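You operate a simulated robot arm through the tools that you are given. There is no shell and no other tool. Be economical: measure what you need, move in short steps, check, and stop when the job is done.

You run a simulated robot arm. Do the job below in one go: nothing can be reset, and whatever is moved stays where it is left.

JOB
Zero the height gauge on the silver setting block.
Fine: block down in the orange nest, lug on the side of the yellow knob; plunger down first, then the white button; the carriage ends at the loading mark.

The check looks at the end state, three seconds after you hand in, the way a careful person would. Anything else that was tipped, shoved, dropped, spilled or broken makes it a failure.

ROBOT AND FRAMES
A 6-joint arm with a two-finger parallel gripper, fixed in place. Base frame: the origin is at the foot of the arm, x ahead of it, y to its left, z up. Lengths are in m, angles in rad, forces in N, time in s.
Its first joint turns from -1.152 to 1.152 rad. Payload 2.7 kg.
The TCP is the grasp point between the finger pads, 0.023 m short of the fingertips. In the tool frame z runs along the fingers and y along their closing line. The gripper opens to 0.094 m. The fingers are 0.038 m wide and 0.01 m thick; the gripper's body (0.054 by 0.096 m) begins 0.039 m behind the TCP.
Orientation is told as [roll, pitch, yaw] about the base's x, y, z axes, in that order, counted from this pose: with the fingers straight down and closing along the base's y, the tool's x points along the base's -x, its y along +y and its z along -z.

CONTROLS
- The arm moves only by the tool arm_command. Its argument "targets" is a list of rows, each an object of numbers (a shift or turn left out is 0, a gripper value left out holds the last): "x", "y", "z": the shift along the base's x, y, z in m; "ax", "ay", "az": the turn, a rotation vector about the base's x, y, z in rad; "hand": the finger opening in m, from 0 to 0.094. In form: [{"x": .., "y": .., "z": .., "ax": .., "ay": .., "az": .., "hand": ..}, ...]. A call has 1 to 10 rows; each row is the pose to reach, as a shift and turn from the pose commanded when the call began. Each row takes 0.2 s and may step no farther than 0.05 m and 0.15 rad from the row before; otherwise, or with a gripper value out of range, the whole call is refused. A pose out of reach is approached as far as the arm can. The call stops where the force on the tool passes 90 N (or 10 N more than at its start, if that is more) or the arm is blocked; 0.2 s more then pass. The fingers move at their own pace (about 0.045 m/s each) and stop on an object; they squeeze with about 29 N. The grip force told is the motor's: it shows also when the fingers shut on nothing. Time passes only in rows, and 0.2 s behind the last, so rows that repeat a pose let the fingers close. The reply holds the time, the measured pose of the TCP, the force on the tool along the base axes, the opening and the grip force, in the units named above and with some noise, and new pictures: "show" is both (left out), scene, wrist or none.
- Cameras (640 x 400 px; columns grow to the right, rows downward): "scene" is fixed at [0.0885, -0.4274, 1.4222]; the picture's right is [0.79, -0.61, 0.00], its down [-0.21, -0.27, -0.94] and it looks along [0.57, 0.74, -0.34] (base axes); focal length 296 px, centre (320, 200). "wrist" rides on the gripper at [-0.039, 0, -0.044] in the tool frame; the picture's right is [0.00, -1.00, 0.00], its down [0.97, 0.00, -0.24] and it looks along [0.24, 0.00, 0.97] (tool axes); focal length 218 px, centre (320, 200).
- pixel_to_xyz(camera, pixels): there is no depth. For up to 12 entries [column, row, z] of the newest picture of that camera ("zoom" is the newest enlarged one), the place [x, y] in the base frame at which the ray of that pixel passes the height z, good to about 0.002 m, but the place of the scene camera against the robot may be out by one fixed shift of up to 0.018 m in any direction. It takes no simulated time.
- enlarge(camera, box): a new picture of the part [left, top, right, bottom] of that camera's present view, enlarged. It takes no simulated time.
- finish_job(): hands the job in; it is judged then, once.

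Work in short steps. Measure before you move; look again where a grasp or a placing could have gone wrong, and mend it. You have 80 turns and 120 pictures in all, those below and enlarged ones among them. Open the gripper and draw the arm clear of the work before you hand the job in, unless the task says otherwise; then end with one line.

The tools are called after "Emit:" as name(argument=value, ...) on one line, values as JSON. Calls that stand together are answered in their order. arm_command: Moves the arm, as the interface text tells. Its arguments: {"type":"object","properties":{"targets":{"type":"array","items":{"type":"object","properties":{"x":{"type":"number"},"y":{"type":"number"},"z":{"type":"number"},"ax":{"type":"number"},"ay":{"type":"number"},"az":{"type":"number"},"hand":{"type":"number"}}}},"show":{"type":"string","enum":["both","scene","wrist","none"]}},"required":["targets"]} The other tools are called the same way: pixel_to_xyz (camera, pixels) gives the place at which the rays of pixels pass given heights; enlarge (camera, box) takes an enlarged picture of a part of a camera's view; finish_job () hands the job in.

At the start:

```text
time_s: 0.0
eef_pos: [0.315, 0.1506, 1.2924]
tool_rot: [0.0, -0.003, 0.003]
contact_force: [0.3, -0.4, -0.2]
grip_width: 0.0942
grip_force: 0.0
```

scene: 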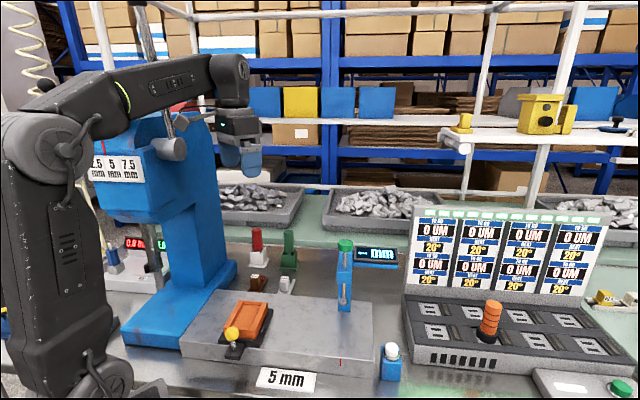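
wrist: 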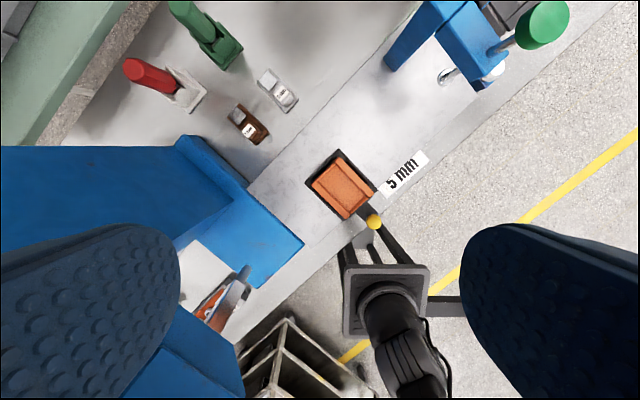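

The pictures show an orange nest with a yellow knob (scene ~ (240,325)), a gauge with a green top (345,245), and small brown and silver blocks (257,282), (287,284). I enlarge these areas first.

Emit:
enlarge(camera="scene", box=[180, 220, 420, 395])

Emit:
enlarge(camera="wrist", box=[100, 0, 300, 160])

Emit:
enlarge(camera="wrist", box=[280, 0, 600, 260])

Emit:
enlarge(camera="scene", box=[80, 90, 240, 300])

```text
2.29 times, centred on (300, 308) of scene
```

zoom: 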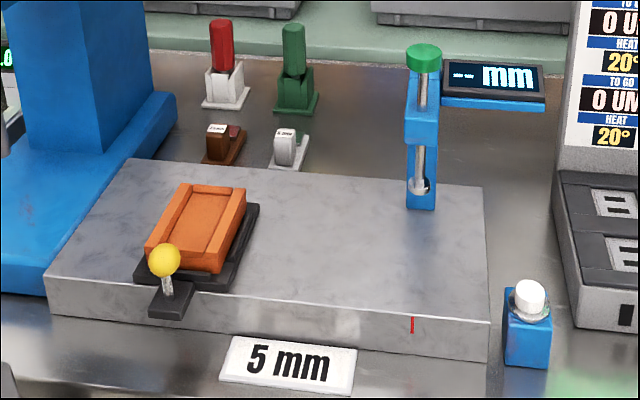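

```text
2.50 times, centred on (200, 80) of wrist
```

zoom: 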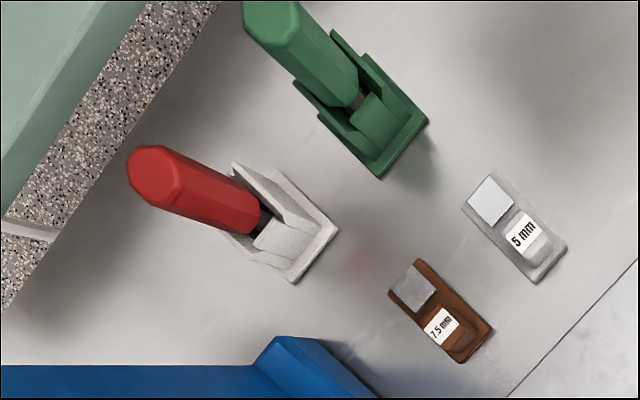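

```text
1.54 times, centred on (440, 130) of wrist
```

zoom: 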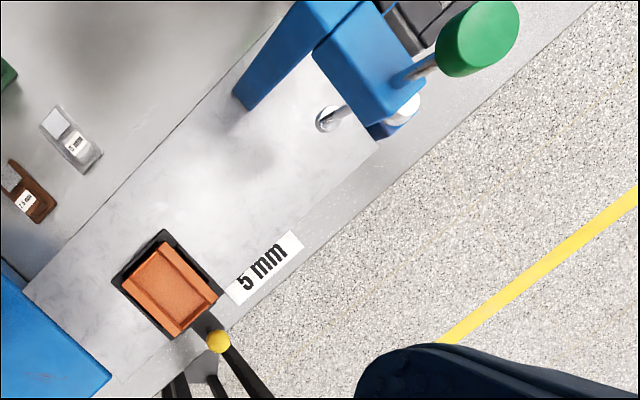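

```text
1.90 times, centred on (160, 195) of scene
```

zoom: 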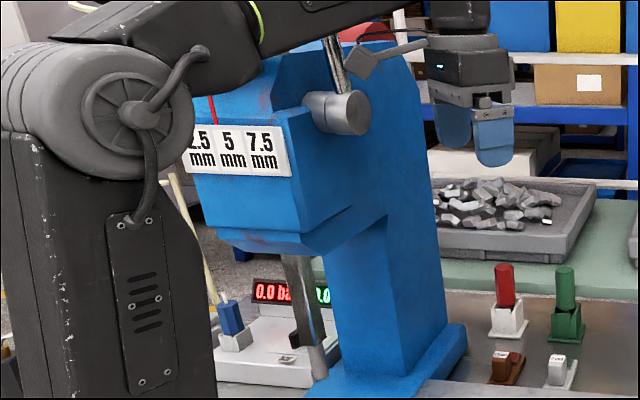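

I get rough positions from the wrist picture for the blocks, nest, knob, gauge and button.

Emit:
pixel_to_xyz(camera="wrist", pixels=[[278, 90, 0.88], [248, 124, 0.88], [342, 187, 0.9], [374, 222, 0.93], [445, 77, 0.89], [543, 25, 1.0], [290, 66, 0.86], [247, 187, 0.88], [383, 65, 0.88], [495, 70, 0.9], [405, 172, 0.86], [300, 245, 0.88]])

Emit:
pixel_to_xyz(camera="scene", pixels=[[392, 348, 0.92], [345, 243, 1.0], [232, 333, 0.93], [287, 283, 0.88], [257, 282, 0.88], [340, 362, 0.87], [246, 322, 0.9], [391, 375, 0.86], [374, 260, 0.98]])

Emit:
enlarge(camera="wrist", box=[220, 55, 310, 150])

Emit:
enlarge(camera="scene", box=[180, 270, 420, 395])

```text
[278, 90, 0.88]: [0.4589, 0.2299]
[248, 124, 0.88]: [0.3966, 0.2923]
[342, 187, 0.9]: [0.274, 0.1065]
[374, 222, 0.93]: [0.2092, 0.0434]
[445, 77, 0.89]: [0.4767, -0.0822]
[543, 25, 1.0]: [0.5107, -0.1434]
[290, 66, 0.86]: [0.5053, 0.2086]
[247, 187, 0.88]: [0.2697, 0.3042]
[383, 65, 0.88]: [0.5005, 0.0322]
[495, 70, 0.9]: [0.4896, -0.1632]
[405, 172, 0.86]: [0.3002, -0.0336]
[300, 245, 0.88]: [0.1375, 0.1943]
```

```text
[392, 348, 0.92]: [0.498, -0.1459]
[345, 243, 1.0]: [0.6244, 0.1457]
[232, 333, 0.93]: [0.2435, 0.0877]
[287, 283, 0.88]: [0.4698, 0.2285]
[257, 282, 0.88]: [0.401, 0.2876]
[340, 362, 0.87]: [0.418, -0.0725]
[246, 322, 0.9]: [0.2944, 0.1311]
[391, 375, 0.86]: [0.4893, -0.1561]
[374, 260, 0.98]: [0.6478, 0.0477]
```

```text
4.21 times, centred on (265, 102) of wrist
```

zoom: 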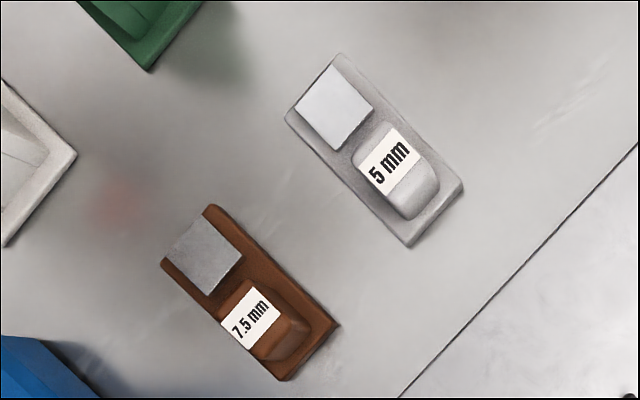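

```text
2.67 times, centred on (300, 332) of scene
```

zoom: 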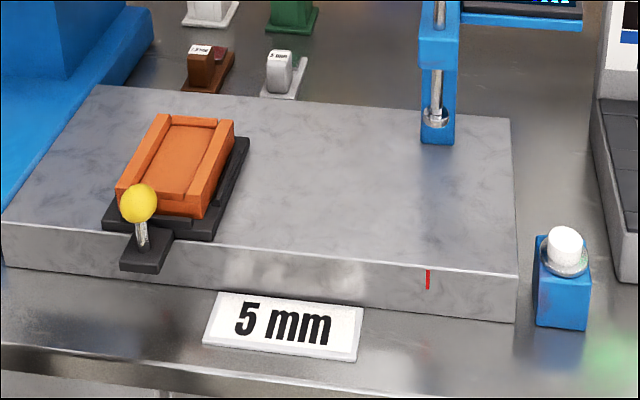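

Block, lug and nest all lie about 45° in the base frame, with the lug on the (-x,-y) side, the same as the knob. I turn the tool +0.785 about z and move over the silver block at a safe height to look closely.

Emit:
arm_command(targets=[{"x": 0.02, "y": 0.01, "z": -0.02, "az": 0.14}, {"x": 0.045, "y": 0.022, "z": -0.04, "az": 0.28}, {"x": 0.07, "y": 0.035, "z": -0.06, "az": 0.42}, {"x": 0.09, "y": 0.045, "z": -0.08, "az": 0.56}, {"x": 0.11, "y": 0.055, "z": -0.1, "az": 0.7}, {"x": 0.13, "y": 0.065, "z": -0.12, "az": 0.785}, {"x": 0.13, "y": 0.065, "z": -0.14, "az": 0.785}])

```text
time_s: 1.6
eef_pos: [0.4458, 0.2184, 1.1536]
tool_rot: [-0.001, -0.002, 0.792]
contact_force: [0.3, -0.6, -0.4]
grip_width: 0.0941
grip_force: 0.0
```

scene: 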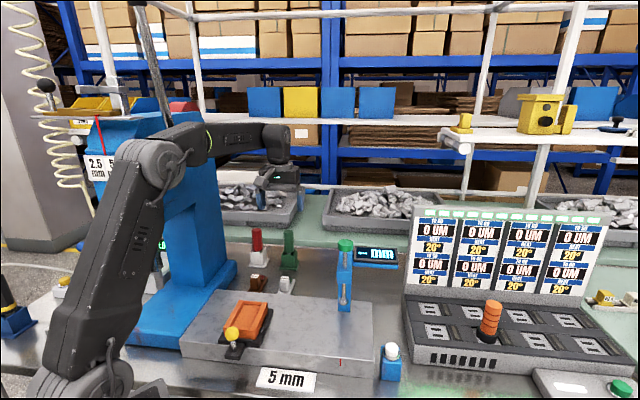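
wrist: 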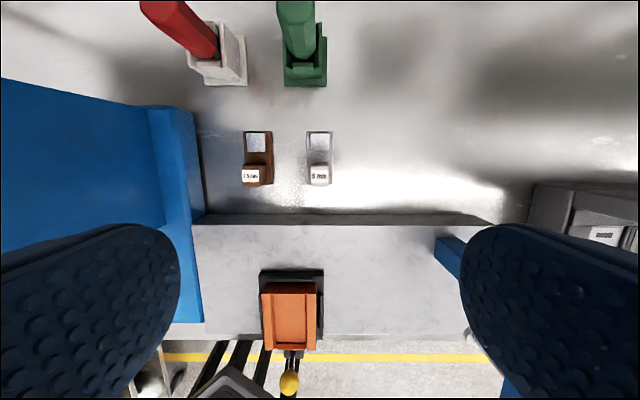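

The view is now square to the slab and block. I enlarge the blocks and nest, and measure.

Emit:
enlarge(camera="wrist", box=[230, 115, 350, 200])

Emit:
enlarge(camera="wrist", box=[220, 250, 380, 400])

Emit:
pixel_to_xyz(camera="wrist", pixels=[[306, 131, 0.87], [331, 131, 0.87], [308, 185, 0.87], [331, 185, 0.87], [319, 165, 0.9], [319, 186, 0.87], [262, 283, 0.93], [317, 283, 0.93], [262, 350, 0.93], [317, 350, 0.93], [289, 382, 0.965], [193, 224, 0.9]])

```text
4.71 times, centred on (290, 158) of wrist
```

zoom: 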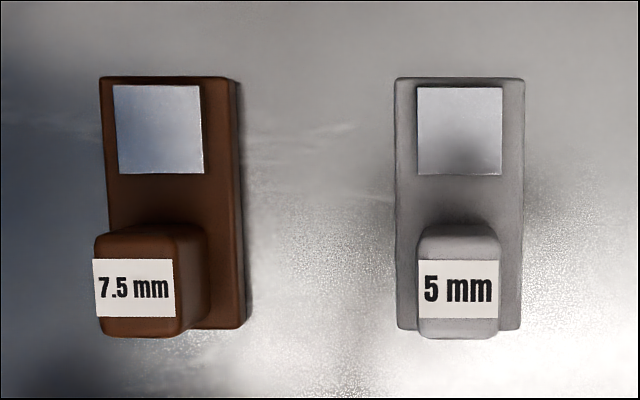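

```text
2.67 times, centred on (300, 325) of wrist
```

zoom: 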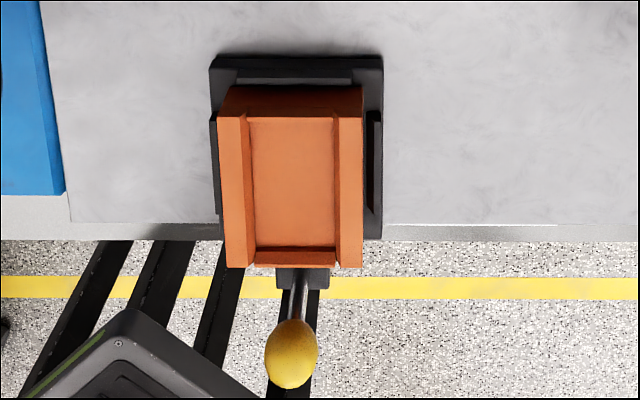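

```text
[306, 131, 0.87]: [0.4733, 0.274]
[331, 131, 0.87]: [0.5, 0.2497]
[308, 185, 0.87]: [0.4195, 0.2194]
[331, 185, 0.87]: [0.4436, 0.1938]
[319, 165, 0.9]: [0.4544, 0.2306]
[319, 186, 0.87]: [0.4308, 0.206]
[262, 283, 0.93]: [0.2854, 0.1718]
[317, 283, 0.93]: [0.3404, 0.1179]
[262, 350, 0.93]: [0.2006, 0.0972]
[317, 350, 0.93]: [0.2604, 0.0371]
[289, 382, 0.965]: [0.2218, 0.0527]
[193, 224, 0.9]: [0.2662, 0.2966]
```

The block lies straight below the tool at about (0.446, 0.221). I descend to z≈1.0 for a closer look before grasping.

Emit:
arm_command(targets=[{"z": -0.05}, {"z": -0.1}, {"z": -0.15}])

Emit:
enlarge(camera="wrist", box=[220, 80, 420, 240])

Emit:
enlarge(camera="scene", box=[220, 190, 380, 310])

```text
time_s: 2.4
eef_pos: [0.4443, 0.2171, 1.0024]
tool_rot: [0.001, -0.003, 0.789]
contact_force: [0.4, 0.1, 0.0]
grip_width: 0.094
grip_force: 0.0
```

scene: 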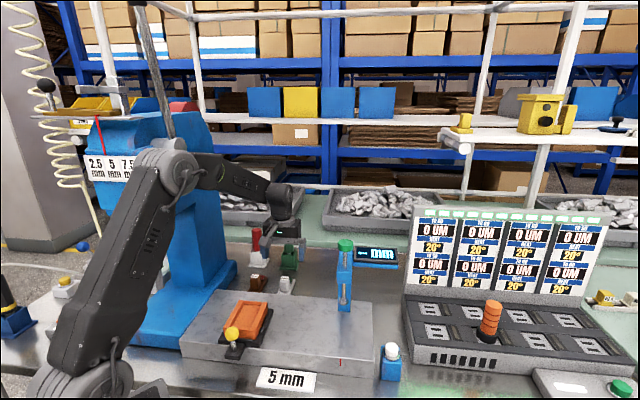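
wrist: 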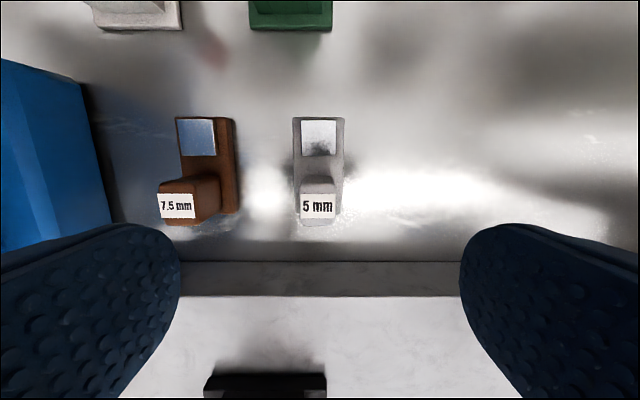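

```text
2.50 times, centred on (320, 160) of wrist
```

zoom: 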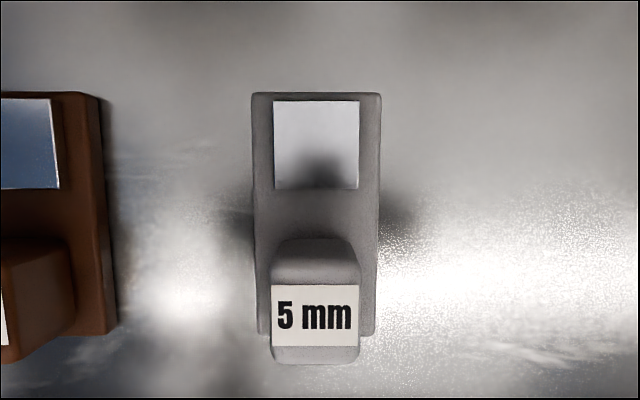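

```text
3.33 times, centred on (300, 250) of scene
```

zoom: 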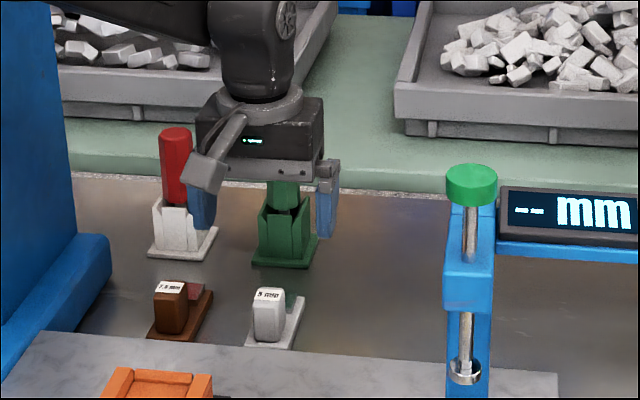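

I compute the lug's centre line and extents for several assumed heights.

Emit:
pixel_to_xyz(camera="wrist", pixels=[[318, 176, 0.87], [318, 193, 0.905], [318, 219, 0.905], [318, 214, 0.87], [318, 118, 0.87], [293, 118, 0.87], [344, 118, 0.87], [300, 206, 0.905], [336, 206, 0.905], [318, 225, 0.87]])

Emit:
pixel_to_xyz(camera="scene", pixels=[[290.4, 276.5, 0.9], [290.4, 276.5, 0.91], [290.4, 276.5, 0.92], [286, 293, 0.87]])

```text
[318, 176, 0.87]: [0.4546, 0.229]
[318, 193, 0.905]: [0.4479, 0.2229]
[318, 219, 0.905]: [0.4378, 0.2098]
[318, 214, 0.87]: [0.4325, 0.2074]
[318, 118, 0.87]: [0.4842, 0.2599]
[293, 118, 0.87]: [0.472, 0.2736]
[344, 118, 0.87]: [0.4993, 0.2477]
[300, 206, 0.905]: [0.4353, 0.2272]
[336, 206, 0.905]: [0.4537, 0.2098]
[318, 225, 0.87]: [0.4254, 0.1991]
```

```text
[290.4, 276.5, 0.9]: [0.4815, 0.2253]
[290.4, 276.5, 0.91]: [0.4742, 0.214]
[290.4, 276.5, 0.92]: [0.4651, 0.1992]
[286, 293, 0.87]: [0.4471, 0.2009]
```

Lug centre ≈ (0.444, 0.219), width ≈ 0.022, top ≈ 0.905. I narrow the fingers to 0.05 (clear of the brown block), descend to z≈0.908, then close.

Emit:
arm_command(targets=[{"hand": 0.05, "y": 0.001}, {"y": 0.001}, {"y": 0.001}, {"y": 0.0015, "z": -0.04}, {"y": 0.0015, "z": -0.075}, {"y": 0.0015, "z": -0.094}])

Emit:
enlarge(camera="scene", box=[220, 190, 380, 310])

```text
time_s: 3.8
eef_pos: [0.4462, 0.2161, 0.9072]
tool_rot: [0.0, -0.004, 0.789]
contact_force: [-0.4, 0.4, 0.0]
grip_width: 0.05
grip_force: 0.1
```

scene: 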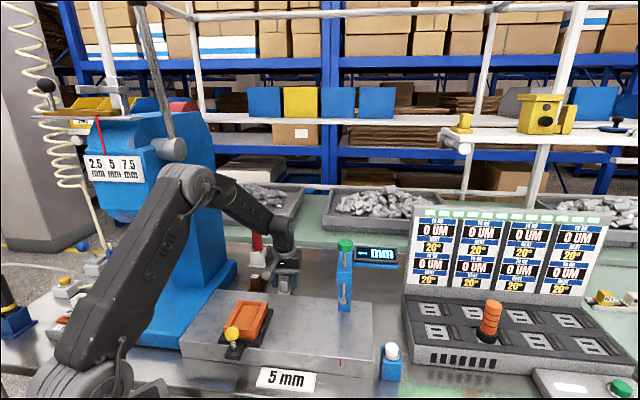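
wrist: 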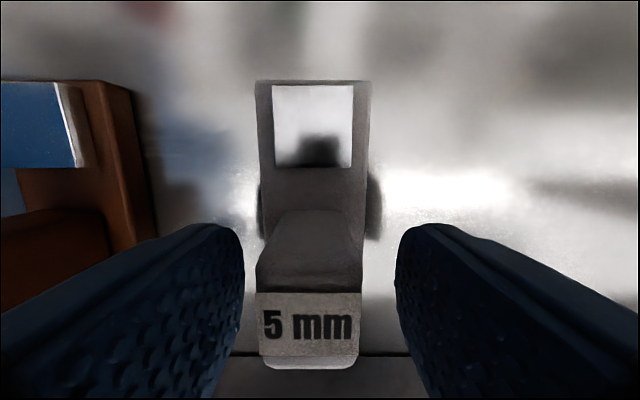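

```text
3.33 times, centred on (300, 250) of scene
```

zoom: 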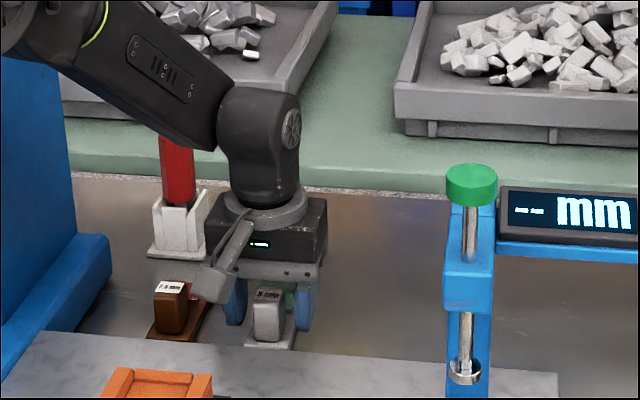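

The lug (col ~308) is 2–3 mm left of the finger middle (col 320). I shift by (-0.002, +0.002) and close.

Emit:
arm_command(targets=[{"x": -0.002, "y": 0.002, "z": -0.003}, {"x": -0.002, "y": 0.002, "z": -0.003, "hand": 0.01}, {"x": -0.002, "y": 0.002, "z": -0.003}, {"x": -0.002, "y": 0.002, "z": -0.003}, {"x": -0.002, "y": 0.002, "z": -0.003}, {"x": -0.002, "y": 0.002, "z": -0.003}])

```text
time_s: 5.2
eef_pos: [0.4429, 0.2176, 0.9054]
tool_rot: [-0.001, -0.003, 0.789]
contact_force: [0.6, 0.3, -0.2]
grip_width: 0.0237
grip_force: 29.4
```

scene: 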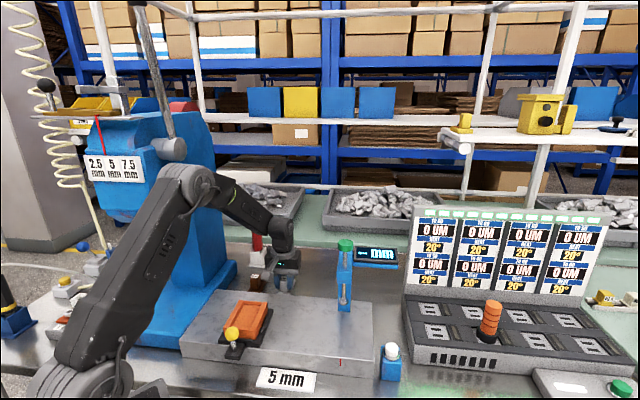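
wrist: 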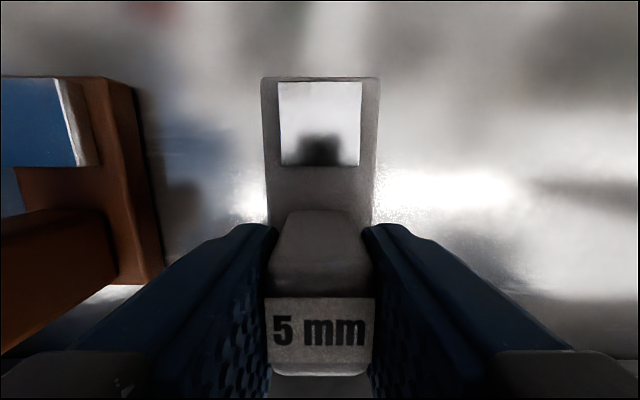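

Grip holds at 0.0237 m with 29 N. I lift straight up 0.13.

Emit:
arm_command(targets=[{"z": 0.03}, {"z": 0.08}, {"z": 0.13}, {"z": 0.16}])

Emit:
enlarge(camera="scene", box=[180, 190, 420, 370])

```text
time_s: 6.2
eef_pos: [0.4408, 0.2179, 1.0673]
tool_rot: [0.001, -0.002, 0.789]
contact_force: [0.2, 1.1, -1.9]
grip_width: 0.0238
grip_force: 29.0
```

scene: 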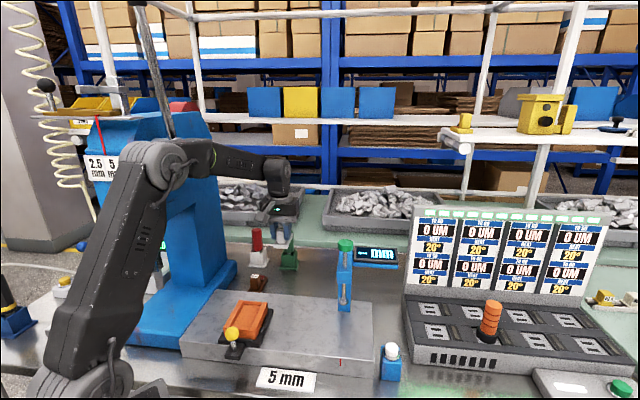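
wrist: 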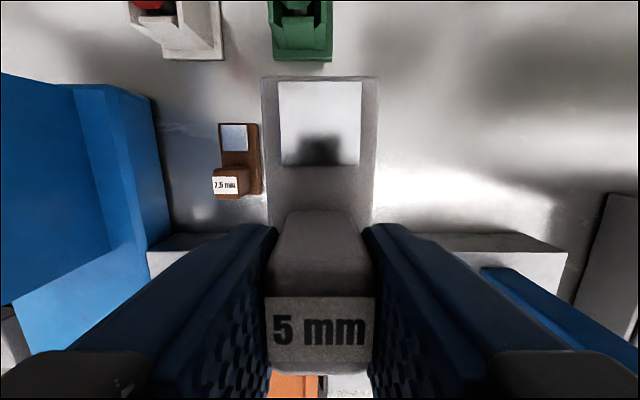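

```text
2.22 times, centred on (300, 280) of scene
```

zoom: 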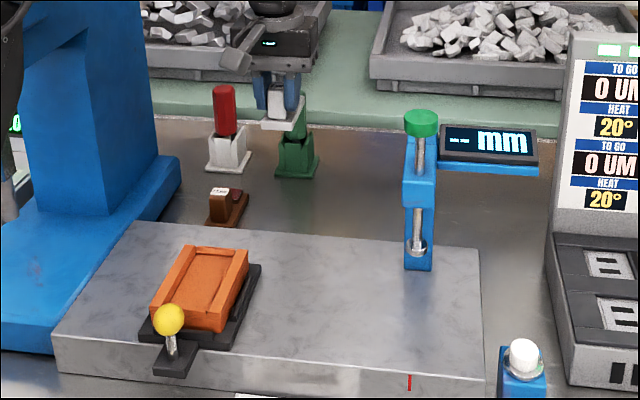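

Block held. Next I need the nest's shape and exact place, so I enlarge it from the scene camera.

Emit:
enlarge(camera="scene", box=[215, 290, 290, 365])

Emit:
enlarge(camera="scene", box=[270, 330, 420, 400])

```text
5.33 times, centred on (252, 328) of scene
```

zoom: 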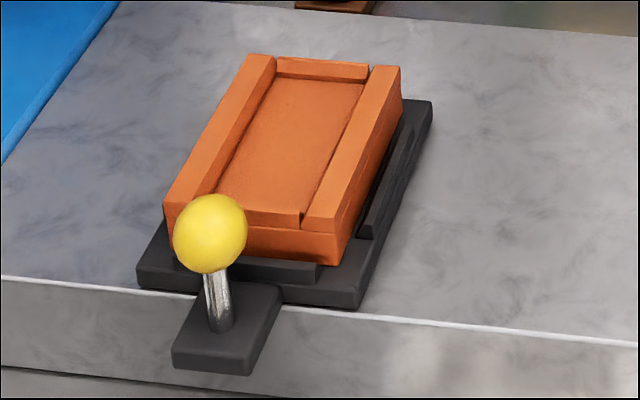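

```text
4.27 times, centred on (345, 365) of scene
```

zoom: 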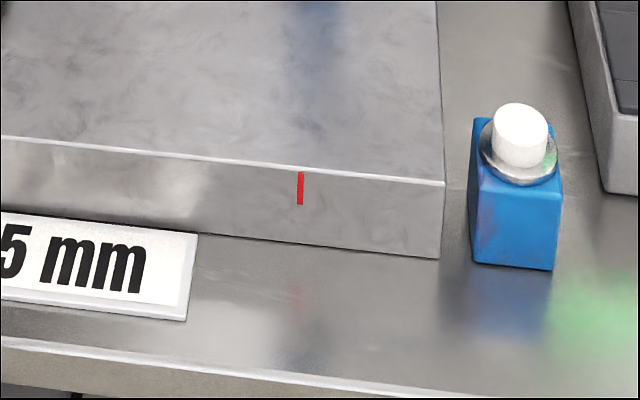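

Triangulating from the two earlier wrist views puts the nest rim at z≈0.955 and its centre near (0.283, 0.111), so the TCP goes to ≈(0.267, 0.0955). I carry the block over at the present height, then look.

Emit:
arm_command(targets=[{"x": -0.03, "y": -0.021}, {"x": -0.065, "y": -0.046}, {"x": -0.1, "y": -0.07}, {"x": -0.135, "y": -0.095}, {"x": -0.16, "y": -0.112}, {"x": -0.174, "y": -0.122}, {"x": -0.174, "y": -0.122}])

Emit:
enlarge(camera="scene", box=[180, 220, 320, 370])

Emit:
enlarge(camera="wrist", box=[200, 50, 440, 250])

```text
time_s: 7.8
eef_pos: [0.266, 0.0958, 1.0677]
tool_rot: [-0.001, -0.003, 0.789]
contact_force: [-0.7, 0.6, -1.3]
grip_width: 0.0239
grip_force: 29.0
```

scene: 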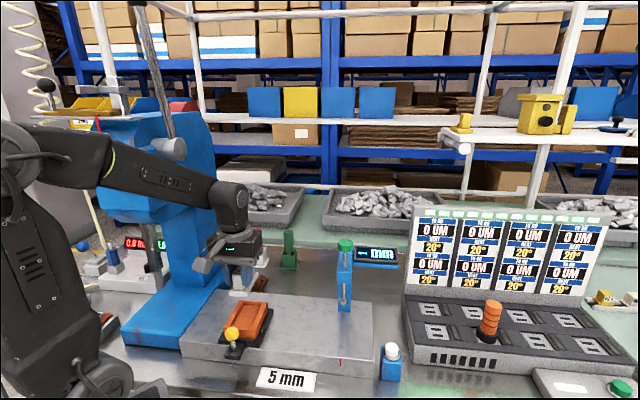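
wrist: 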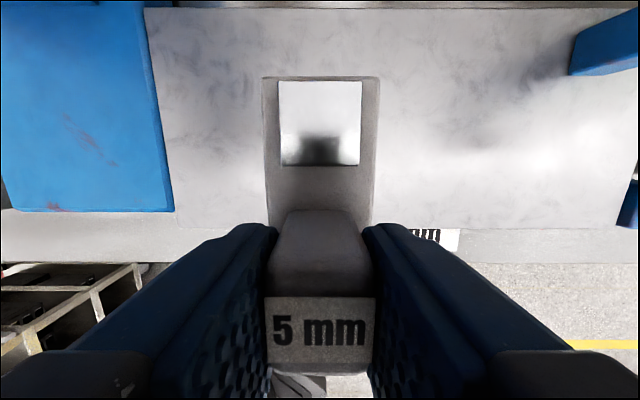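

```text
2.67 times, centred on (250, 295) of scene
```

zoom: 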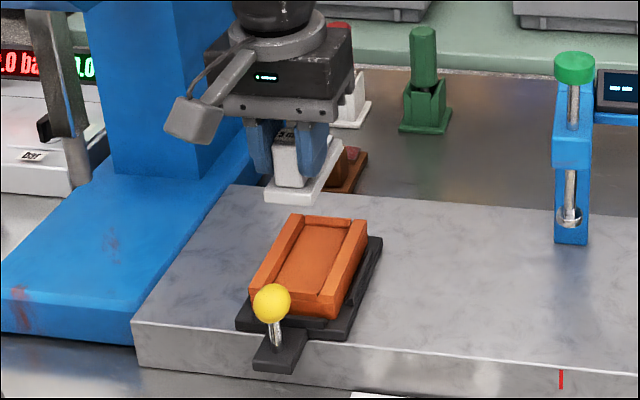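

```text
2.00 times, centred on (320, 150) of wrist
```

zoom: 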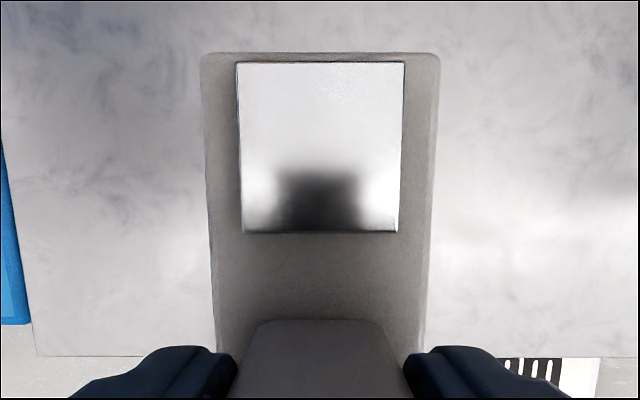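

The nest is entirely hidden beneath the block, consistent with alignment to ±6 mm. I lower to TCP z≈1.015 (block bottom ≈0.97) and look again.

Emit:
arm_command(targets=[{"z": -0.02}, {"z": -0.04}, {"z": -0.052}, {"z": -0.052}])

Emit:
enlarge(camera="scene", box=[200, 250, 300, 360])

Emit:
enlarge(camera="wrist", box=[200, 20, 440, 220])

```text
time_s: 8.8
eef_pos: [0.2684, 0.0964, 1.014]
tool_rot: [0.0, -0.001, 0.788]
contact_force: [-0.1, 0.8, -2.2]
grip_width: 0.0236
grip_force: 29.2
```

scene: 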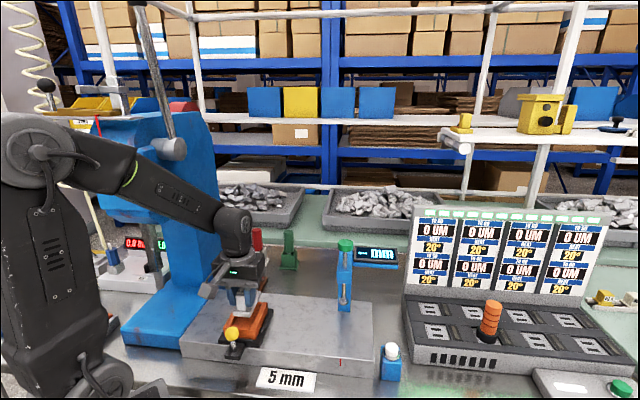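
wrist: 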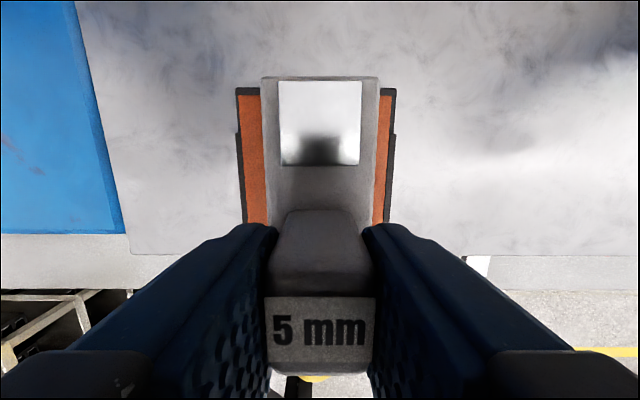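

```text
3.64 times, centred on (250, 305) of scene
```

zoom: 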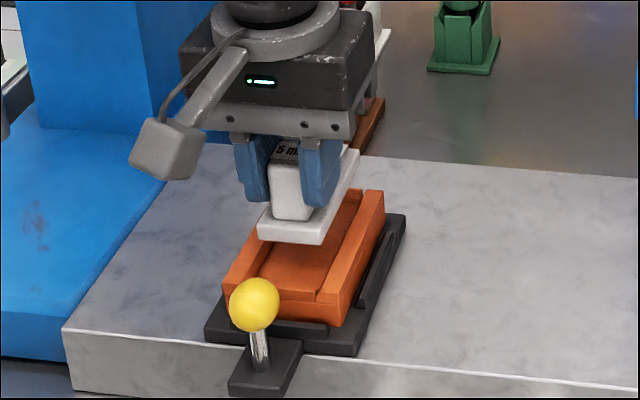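

```text
2.00 times, centred on (320, 120) of wrist
```

zoom: 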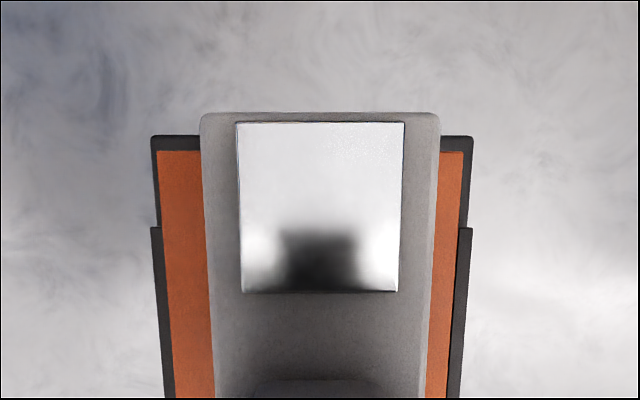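

The nest is ~5 px left of the block's axis (≈2.4 mm). To settle the lengthwise offset I enlarge the scene view more and compare block corners with nest corners.

Emit:
enlarge(camera="scene", box=[222, 290, 282, 345])

```text
7.27 times, centred on (252, 318) of scene
```

zoom: 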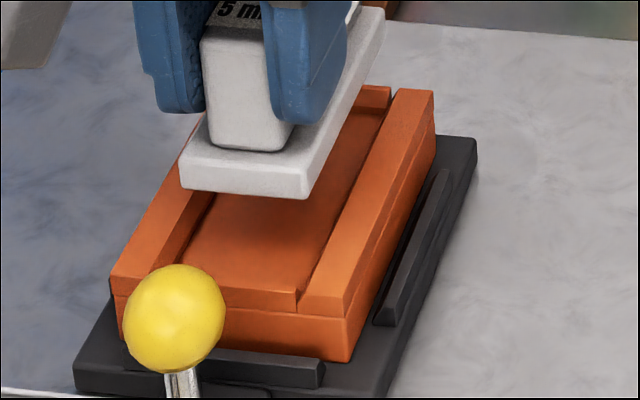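

I convert these corners at their heights (block bottom ≈0.9686; rim tested at 0.94–0.955).

Emit:
pixel_to_xyz(camera="zoom", pixels=[[307, 199, 0.9686], [181, 187, 0.9686], [384, 14, 0.981], [343, 316, 0.948], [434, 92, 0.948], [300, 310, 0.948], [398, 90, 0.948], [112, 275, 0.948], [343, 316, 0.94], [296, 298, 0.94], [388, 96, 0.945], [349, 360, 0.925]])

```text
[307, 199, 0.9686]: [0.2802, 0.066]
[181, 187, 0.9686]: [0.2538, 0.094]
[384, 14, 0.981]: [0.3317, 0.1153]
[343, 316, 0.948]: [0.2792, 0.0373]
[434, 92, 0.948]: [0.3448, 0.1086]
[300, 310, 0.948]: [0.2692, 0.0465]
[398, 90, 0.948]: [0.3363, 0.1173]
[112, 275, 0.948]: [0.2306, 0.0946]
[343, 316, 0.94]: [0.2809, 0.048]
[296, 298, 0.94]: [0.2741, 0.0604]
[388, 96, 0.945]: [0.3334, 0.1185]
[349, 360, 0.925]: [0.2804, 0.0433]
```

Both views agree that the block should move ~5 mm towards the knob and ~2.4 mm left. I shift (-0.0052, -0.0018), lower 0.016 to just above the rim, and check.

Emit:
arm_command(targets=[{"x": -0.0052, "y": -0.0018}, {"x": -0.0052, "y": -0.0018, "z": -0.01}, {"x": -0.0052, "y": -0.0018, "z": -0.016}, {"x": -0.0052, "y": -0.0018, "z": -0.016}], show="none")

Emit:
enlarge(camera="scene", box=[222, 290, 282, 345])

Emit:
enlarge(camera="wrist", box=[200, 20, 440, 220])

```text
time_s: 9.8
eef_pos: [0.2642, 0.0947, 0.9974]
tool_rot: [0.0, 0.0, 0.789]
contact_force: [0.6, -0.6, -3.0]
grip_width: 0.0236
grip_force: 28.8
```

```text
7.27 times, centred on (252, 318) of scene
```

zoom: 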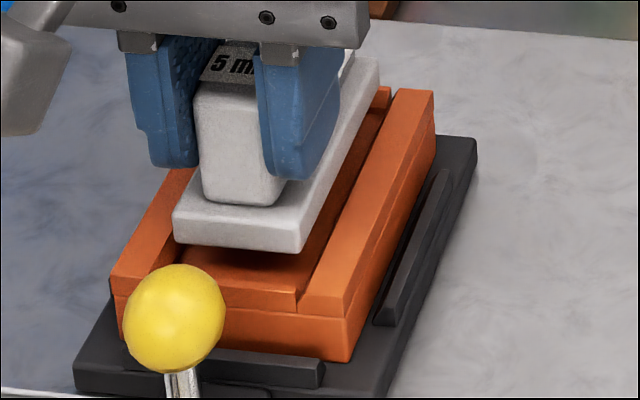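

```text
2.00 times, centred on (320, 120) of wrist
```

zoom: 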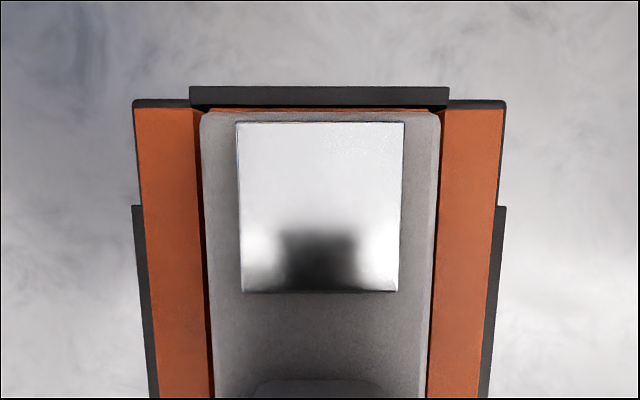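

Lateral alignment is now good (rail inner edges symmetric about the block in the wrist view). Both views suggest ~3 mm more towards the knob; I shift (-0.0021, -0.0021) and lower slowly by 0.012.

Emit:
arm_command(targets=[{"x": -0.0021, "y": -0.0021}, {"x": -0.0021, "y": -0.0021, "z": -0.004}, {"x": -0.0021, "y": -0.0021, "z": -0.008}, {"x": -0.0021, "y": -0.0021, "z": -0.011}], show="none")

Emit:
enlarge(camera="scene", box=[222, 290, 282, 345])

Emit:
enlarge(camera="wrist", box=[200, 20, 440, 220])

```text
time_s: 10.8
eef_pos: [0.2612, 0.0928, 0.9865]
tool_rot: [-0.002, 0.0, 0.789]
contact_force: [-0.9, -0.9, -1.6]
grip_width: 0.0237
grip_force: 28.8
```

```text
7.27 times, centred on (252, 318) of scene
```

zoom: 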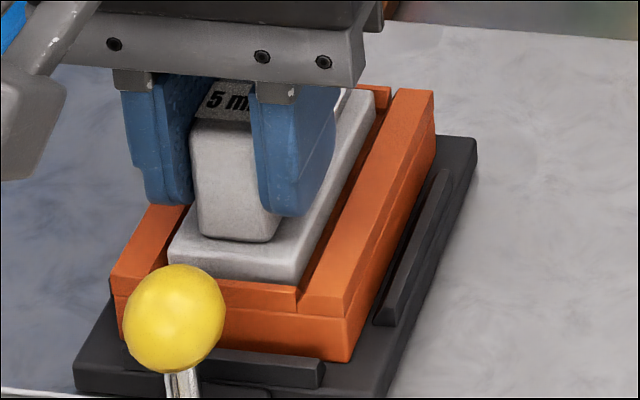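

```text
2.00 times, centred on (320, 120) of wrist
```

zoom: 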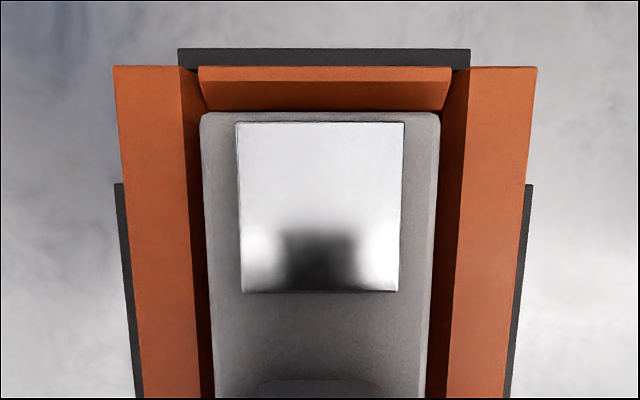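

Block sits centred between the rails with a visible gap at both ends. I lower a further 6 mm, watching the force.

Emit:
arm_command(targets=[{"x": 0.0005, "y": -0.0005, "z": -0.002}, {"x": 0.0005, "y": -0.0005, "z": -0.004}, {"x": 0.0005, "y": -0.0005, "z": -0.006}], show="none")

Emit:
enlarge(camera="scene", box=[222, 290, 282, 345])

```text
time_s: 11.6
eef_pos: [0.2615, 0.0934, 0.9819]
tool_rot: [-0.002, -0.009, 0.79]
contact_force: [-1.4, 0.4, 21.2]
grip_width: 0.024
grip_force: 29.4
```

```text
7.27 times, centred on (252, 318) of scene
```

zoom: 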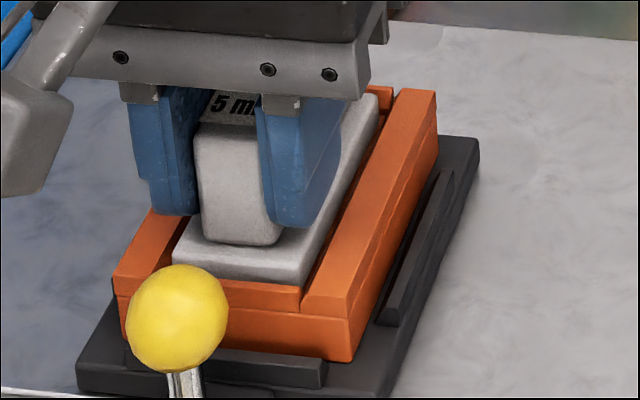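

Contact: 21 N at z=0.982. I check whether the block is on the nest floor or caught on the lip.

Emit:
enlarge(camera="scene", box=[232, 312, 272, 340])

Emit:
enlarge(camera="wrist", box=[200, 20, 440, 220])

```text
14.29 times, centred on (252, 326) of scene
```

zoom: 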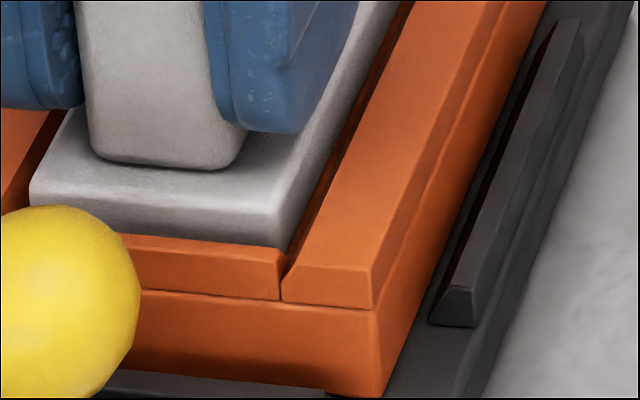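

```text
2.00 times, centred on (320, 120) of wrist
```

zoom: 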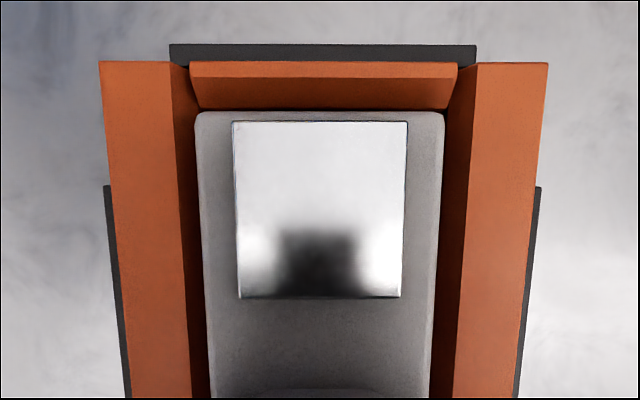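

Wrist view shows ~4–5 mm free at the far wall while the near edge seems to touch the lip. I back off 3 mm, shift 2.5 mm away from the knob and lower again.

Emit:
arm_command(targets=[{"z": 0.004}, {"x": 0.0018, "y": 0.0018, "z": 0.004}, {"x": 0.0018, "y": 0.0018, "z": 0.001}, {"x": 0.0018, "y": 0.0018, "z": -0.002}], show="none")

Emit:
enlarge(camera="scene", box=[232, 302, 282, 338])

Emit:
enlarge(camera="wrist", box=[200, 20, 440, 220])

```text
time_s: 12.6
eef_pos: [0.2639, 0.0948, 0.9796]
tool_rot: [-0.001, -0.004, 0.789]
contact_force: [-10.1, -7.9, 29.7]
grip_width: 0.0236
grip_force: 29.1
```

```text
11.11 times, centred on (257, 320) of scene
```

zoom: 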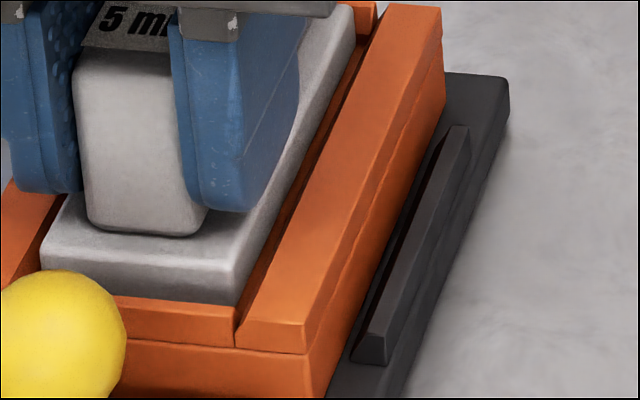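

```text
2.00 times, centred on (320, 120) of wrist
```

zoom: 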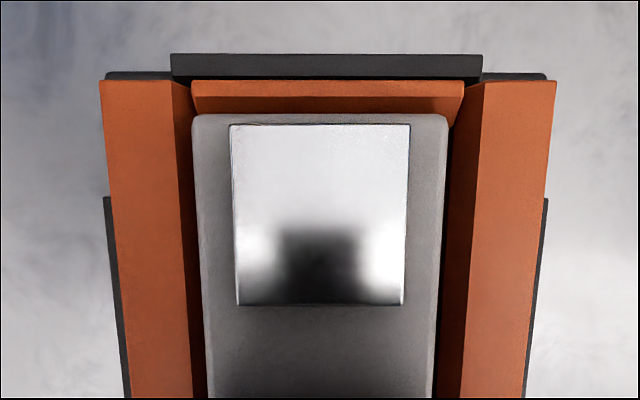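

The load now comes with a push back from the far wall, and in both tries the support height is the same (block bottom ≈0.939), so it seems to be on the floor. I relieve 1.2 mm, open to 0.05, and lift away to look.

Emit:
arm_command(targets=[{"x": -0.0009, "y": -0.0009, "z": 0.002}, {"x": -0.0009, "y": -0.0009, "z": 0.002, "hand": 0.045}, {"x": -0.0009, "y": -0.0009, "z": 0.002}, {"x": -0.0009, "y": -0.0009, "z": 0.002}, {"x": -0.0009, "y": -0.0009, "z": 0.04}, {"x": 0.02, "y": 0.02, "z": 0.08}, {"x": 0.04, "y": 0.04, "z": 0.12}], show="wrist")

Emit:
enlarge(camera="scene", box=[222, 290, 282, 345])

Emit:
enlarge(camera="wrist", box=[220, 140, 420, 300])

```text
time_s: 14.2
eef_pos: [0.3005, 0.1366, 1.1013]
tool_rot: [0.0, -0.002, 0.787]
contact_force: [0.4, 0.7, -0.2]
grip_width: 0.0451
grip_force: 0.1
```

wrist: 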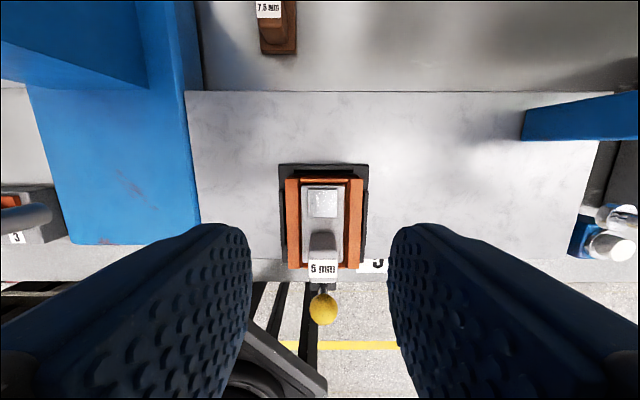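

```text
7.27 times, centred on (252, 318) of scene
```

zoom: 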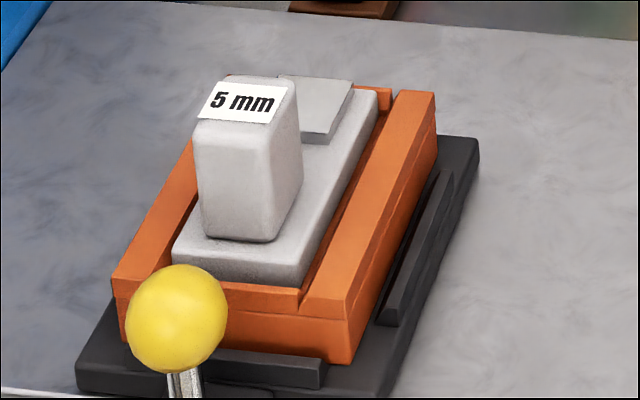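

```text
2.50 times, centred on (320, 220) of wrist
```

zoom: 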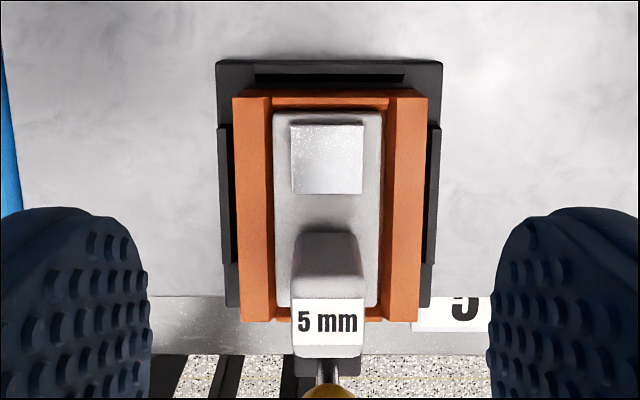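

Block lies flat inside all four walls, lug towards the yellow knob. Now I measure the slide: pad centre, knob, red mark on the slab's front, gauge foot and slab edges.

Emit:
pixel_to_xyz(camera="wrist", pixels=[[322, 203, 0.952], [324, 310, 0.97], [324, 310, 0.98], [610, 246, 0.92], [186, 91, 0.92], [600, 91, 0.92], [200, 258, 0.92], [575, 253, 0.92], [520, 139, 0.92]])

Emit:
pixel_to_xyz(camera="scene", pixels=[[340, 361, 0.91], [340, 361, 0.9], [233, 334, 0.97], [233, 334, 0.98], [233, 352, 0.91], [449, 374, 0.92], [374, 379, 0.92]])

Emit:
enlarge(camera="scene", box=[325, 230, 415, 320])

Emit:
enlarge(camera="wrist", box=[440, 70, 640, 290])

```text
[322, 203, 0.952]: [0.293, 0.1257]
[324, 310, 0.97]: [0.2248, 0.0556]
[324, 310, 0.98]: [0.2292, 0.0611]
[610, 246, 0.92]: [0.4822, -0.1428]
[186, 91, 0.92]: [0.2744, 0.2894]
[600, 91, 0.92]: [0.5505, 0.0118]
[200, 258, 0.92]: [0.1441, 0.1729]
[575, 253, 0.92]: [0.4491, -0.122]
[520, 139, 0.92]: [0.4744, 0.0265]
```

```text
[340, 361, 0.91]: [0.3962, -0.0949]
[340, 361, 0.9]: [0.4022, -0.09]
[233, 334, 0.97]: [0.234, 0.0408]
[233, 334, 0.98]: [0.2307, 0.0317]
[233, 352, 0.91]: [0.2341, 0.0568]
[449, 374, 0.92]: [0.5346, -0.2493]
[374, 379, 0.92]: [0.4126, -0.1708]
```

```text
4.44 times, centred on (370, 275) of scene
```

zoom: 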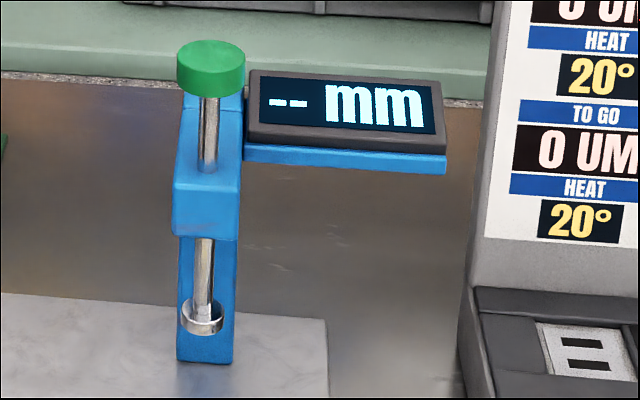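

```text
1.82 times, centred on (540, 180) of wrist
```

zoom: 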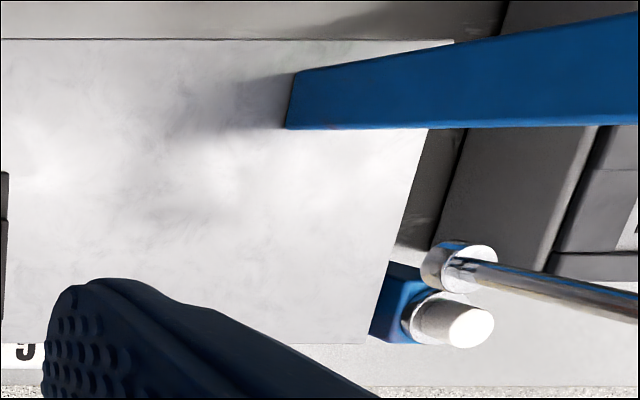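

The red mark's position along the slide (≈0.341) equals the gauge axis', so it looks like the measuring mark; the loading mark may be under the handle. I check the plunger foot height by its ray against the gauge axis.

Emit:
pixel_to_xyz(camera="scene", pixels=[[343.4, 302, 0.94], [343.4, 302, 0.96], [343.4, 302, 0.98], [343.4, 302, 1.0], [343.4, 313, 0.92], [345.5, 243, 1.12], [345.5, 243, 1.13], [345.5, 243, 1.14]])

Emit:
enlarge(camera="scene", box=[205, 315, 275, 375])

```text
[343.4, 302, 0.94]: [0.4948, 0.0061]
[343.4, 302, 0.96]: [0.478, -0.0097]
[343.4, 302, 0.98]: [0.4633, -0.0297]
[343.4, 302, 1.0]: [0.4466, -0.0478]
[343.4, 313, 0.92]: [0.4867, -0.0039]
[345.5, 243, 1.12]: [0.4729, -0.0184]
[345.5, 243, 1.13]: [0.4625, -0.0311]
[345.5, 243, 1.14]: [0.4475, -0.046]
```

```text
6.67 times, centred on (240, 345) of scene
```

zoom: 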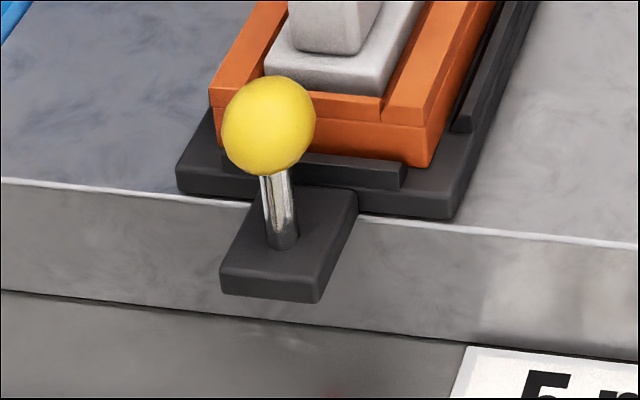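

A faint red reflection below the handle indicates the loading mark is there, at the start position. The plunger foot (z≈0.98) clears the pad (≈0.952). I go above the knob with fingers at 0.06 and look.

Emit:
arm_command(targets=[{"x": -0.025, "y": -0.025, "hand": 0.055}, {"x": -0.05, "y": -0.052}, {"x": -0.072, "y": -0.077}, {"x": -0.072, "y": -0.077, "z": -0.04}, {"x": -0.072, "y": -0.077, "z": -0.06}])

Emit:
enlarge(camera="scene", box=[195, 250, 295, 365])

```text
time_s: 15.4
eef_pos: [0.2298, 0.0563, 1.0377]
tool_rot: [-0.001, -0.004, 0.788]
contact_force: [0.2, 0.9, 0.0]
grip_width: 0.0551
grip_force: 0.1
```

scene: 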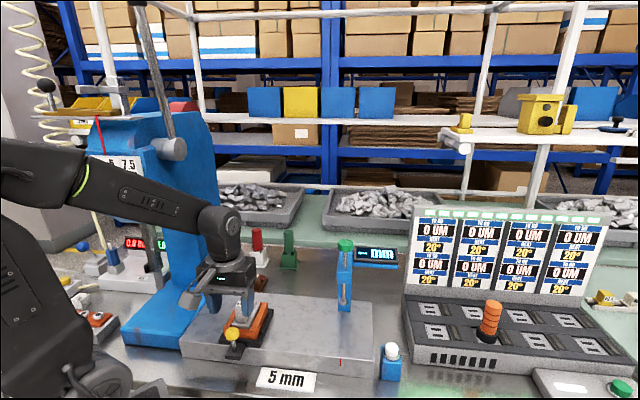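
wrist: 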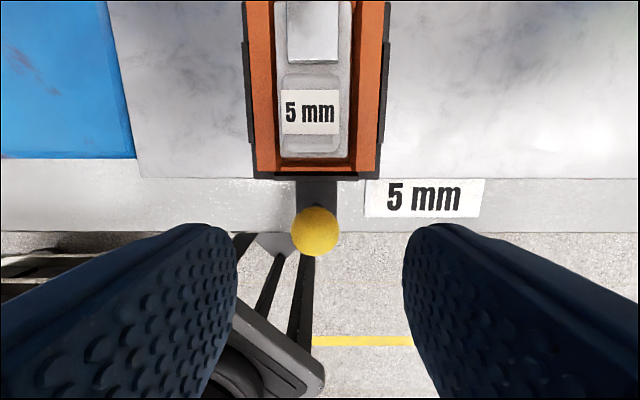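

```text
3.48 times, centred on (245, 308) of scene
```

zoom: 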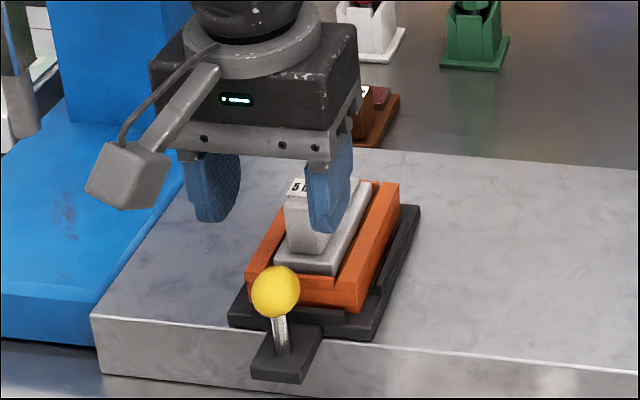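

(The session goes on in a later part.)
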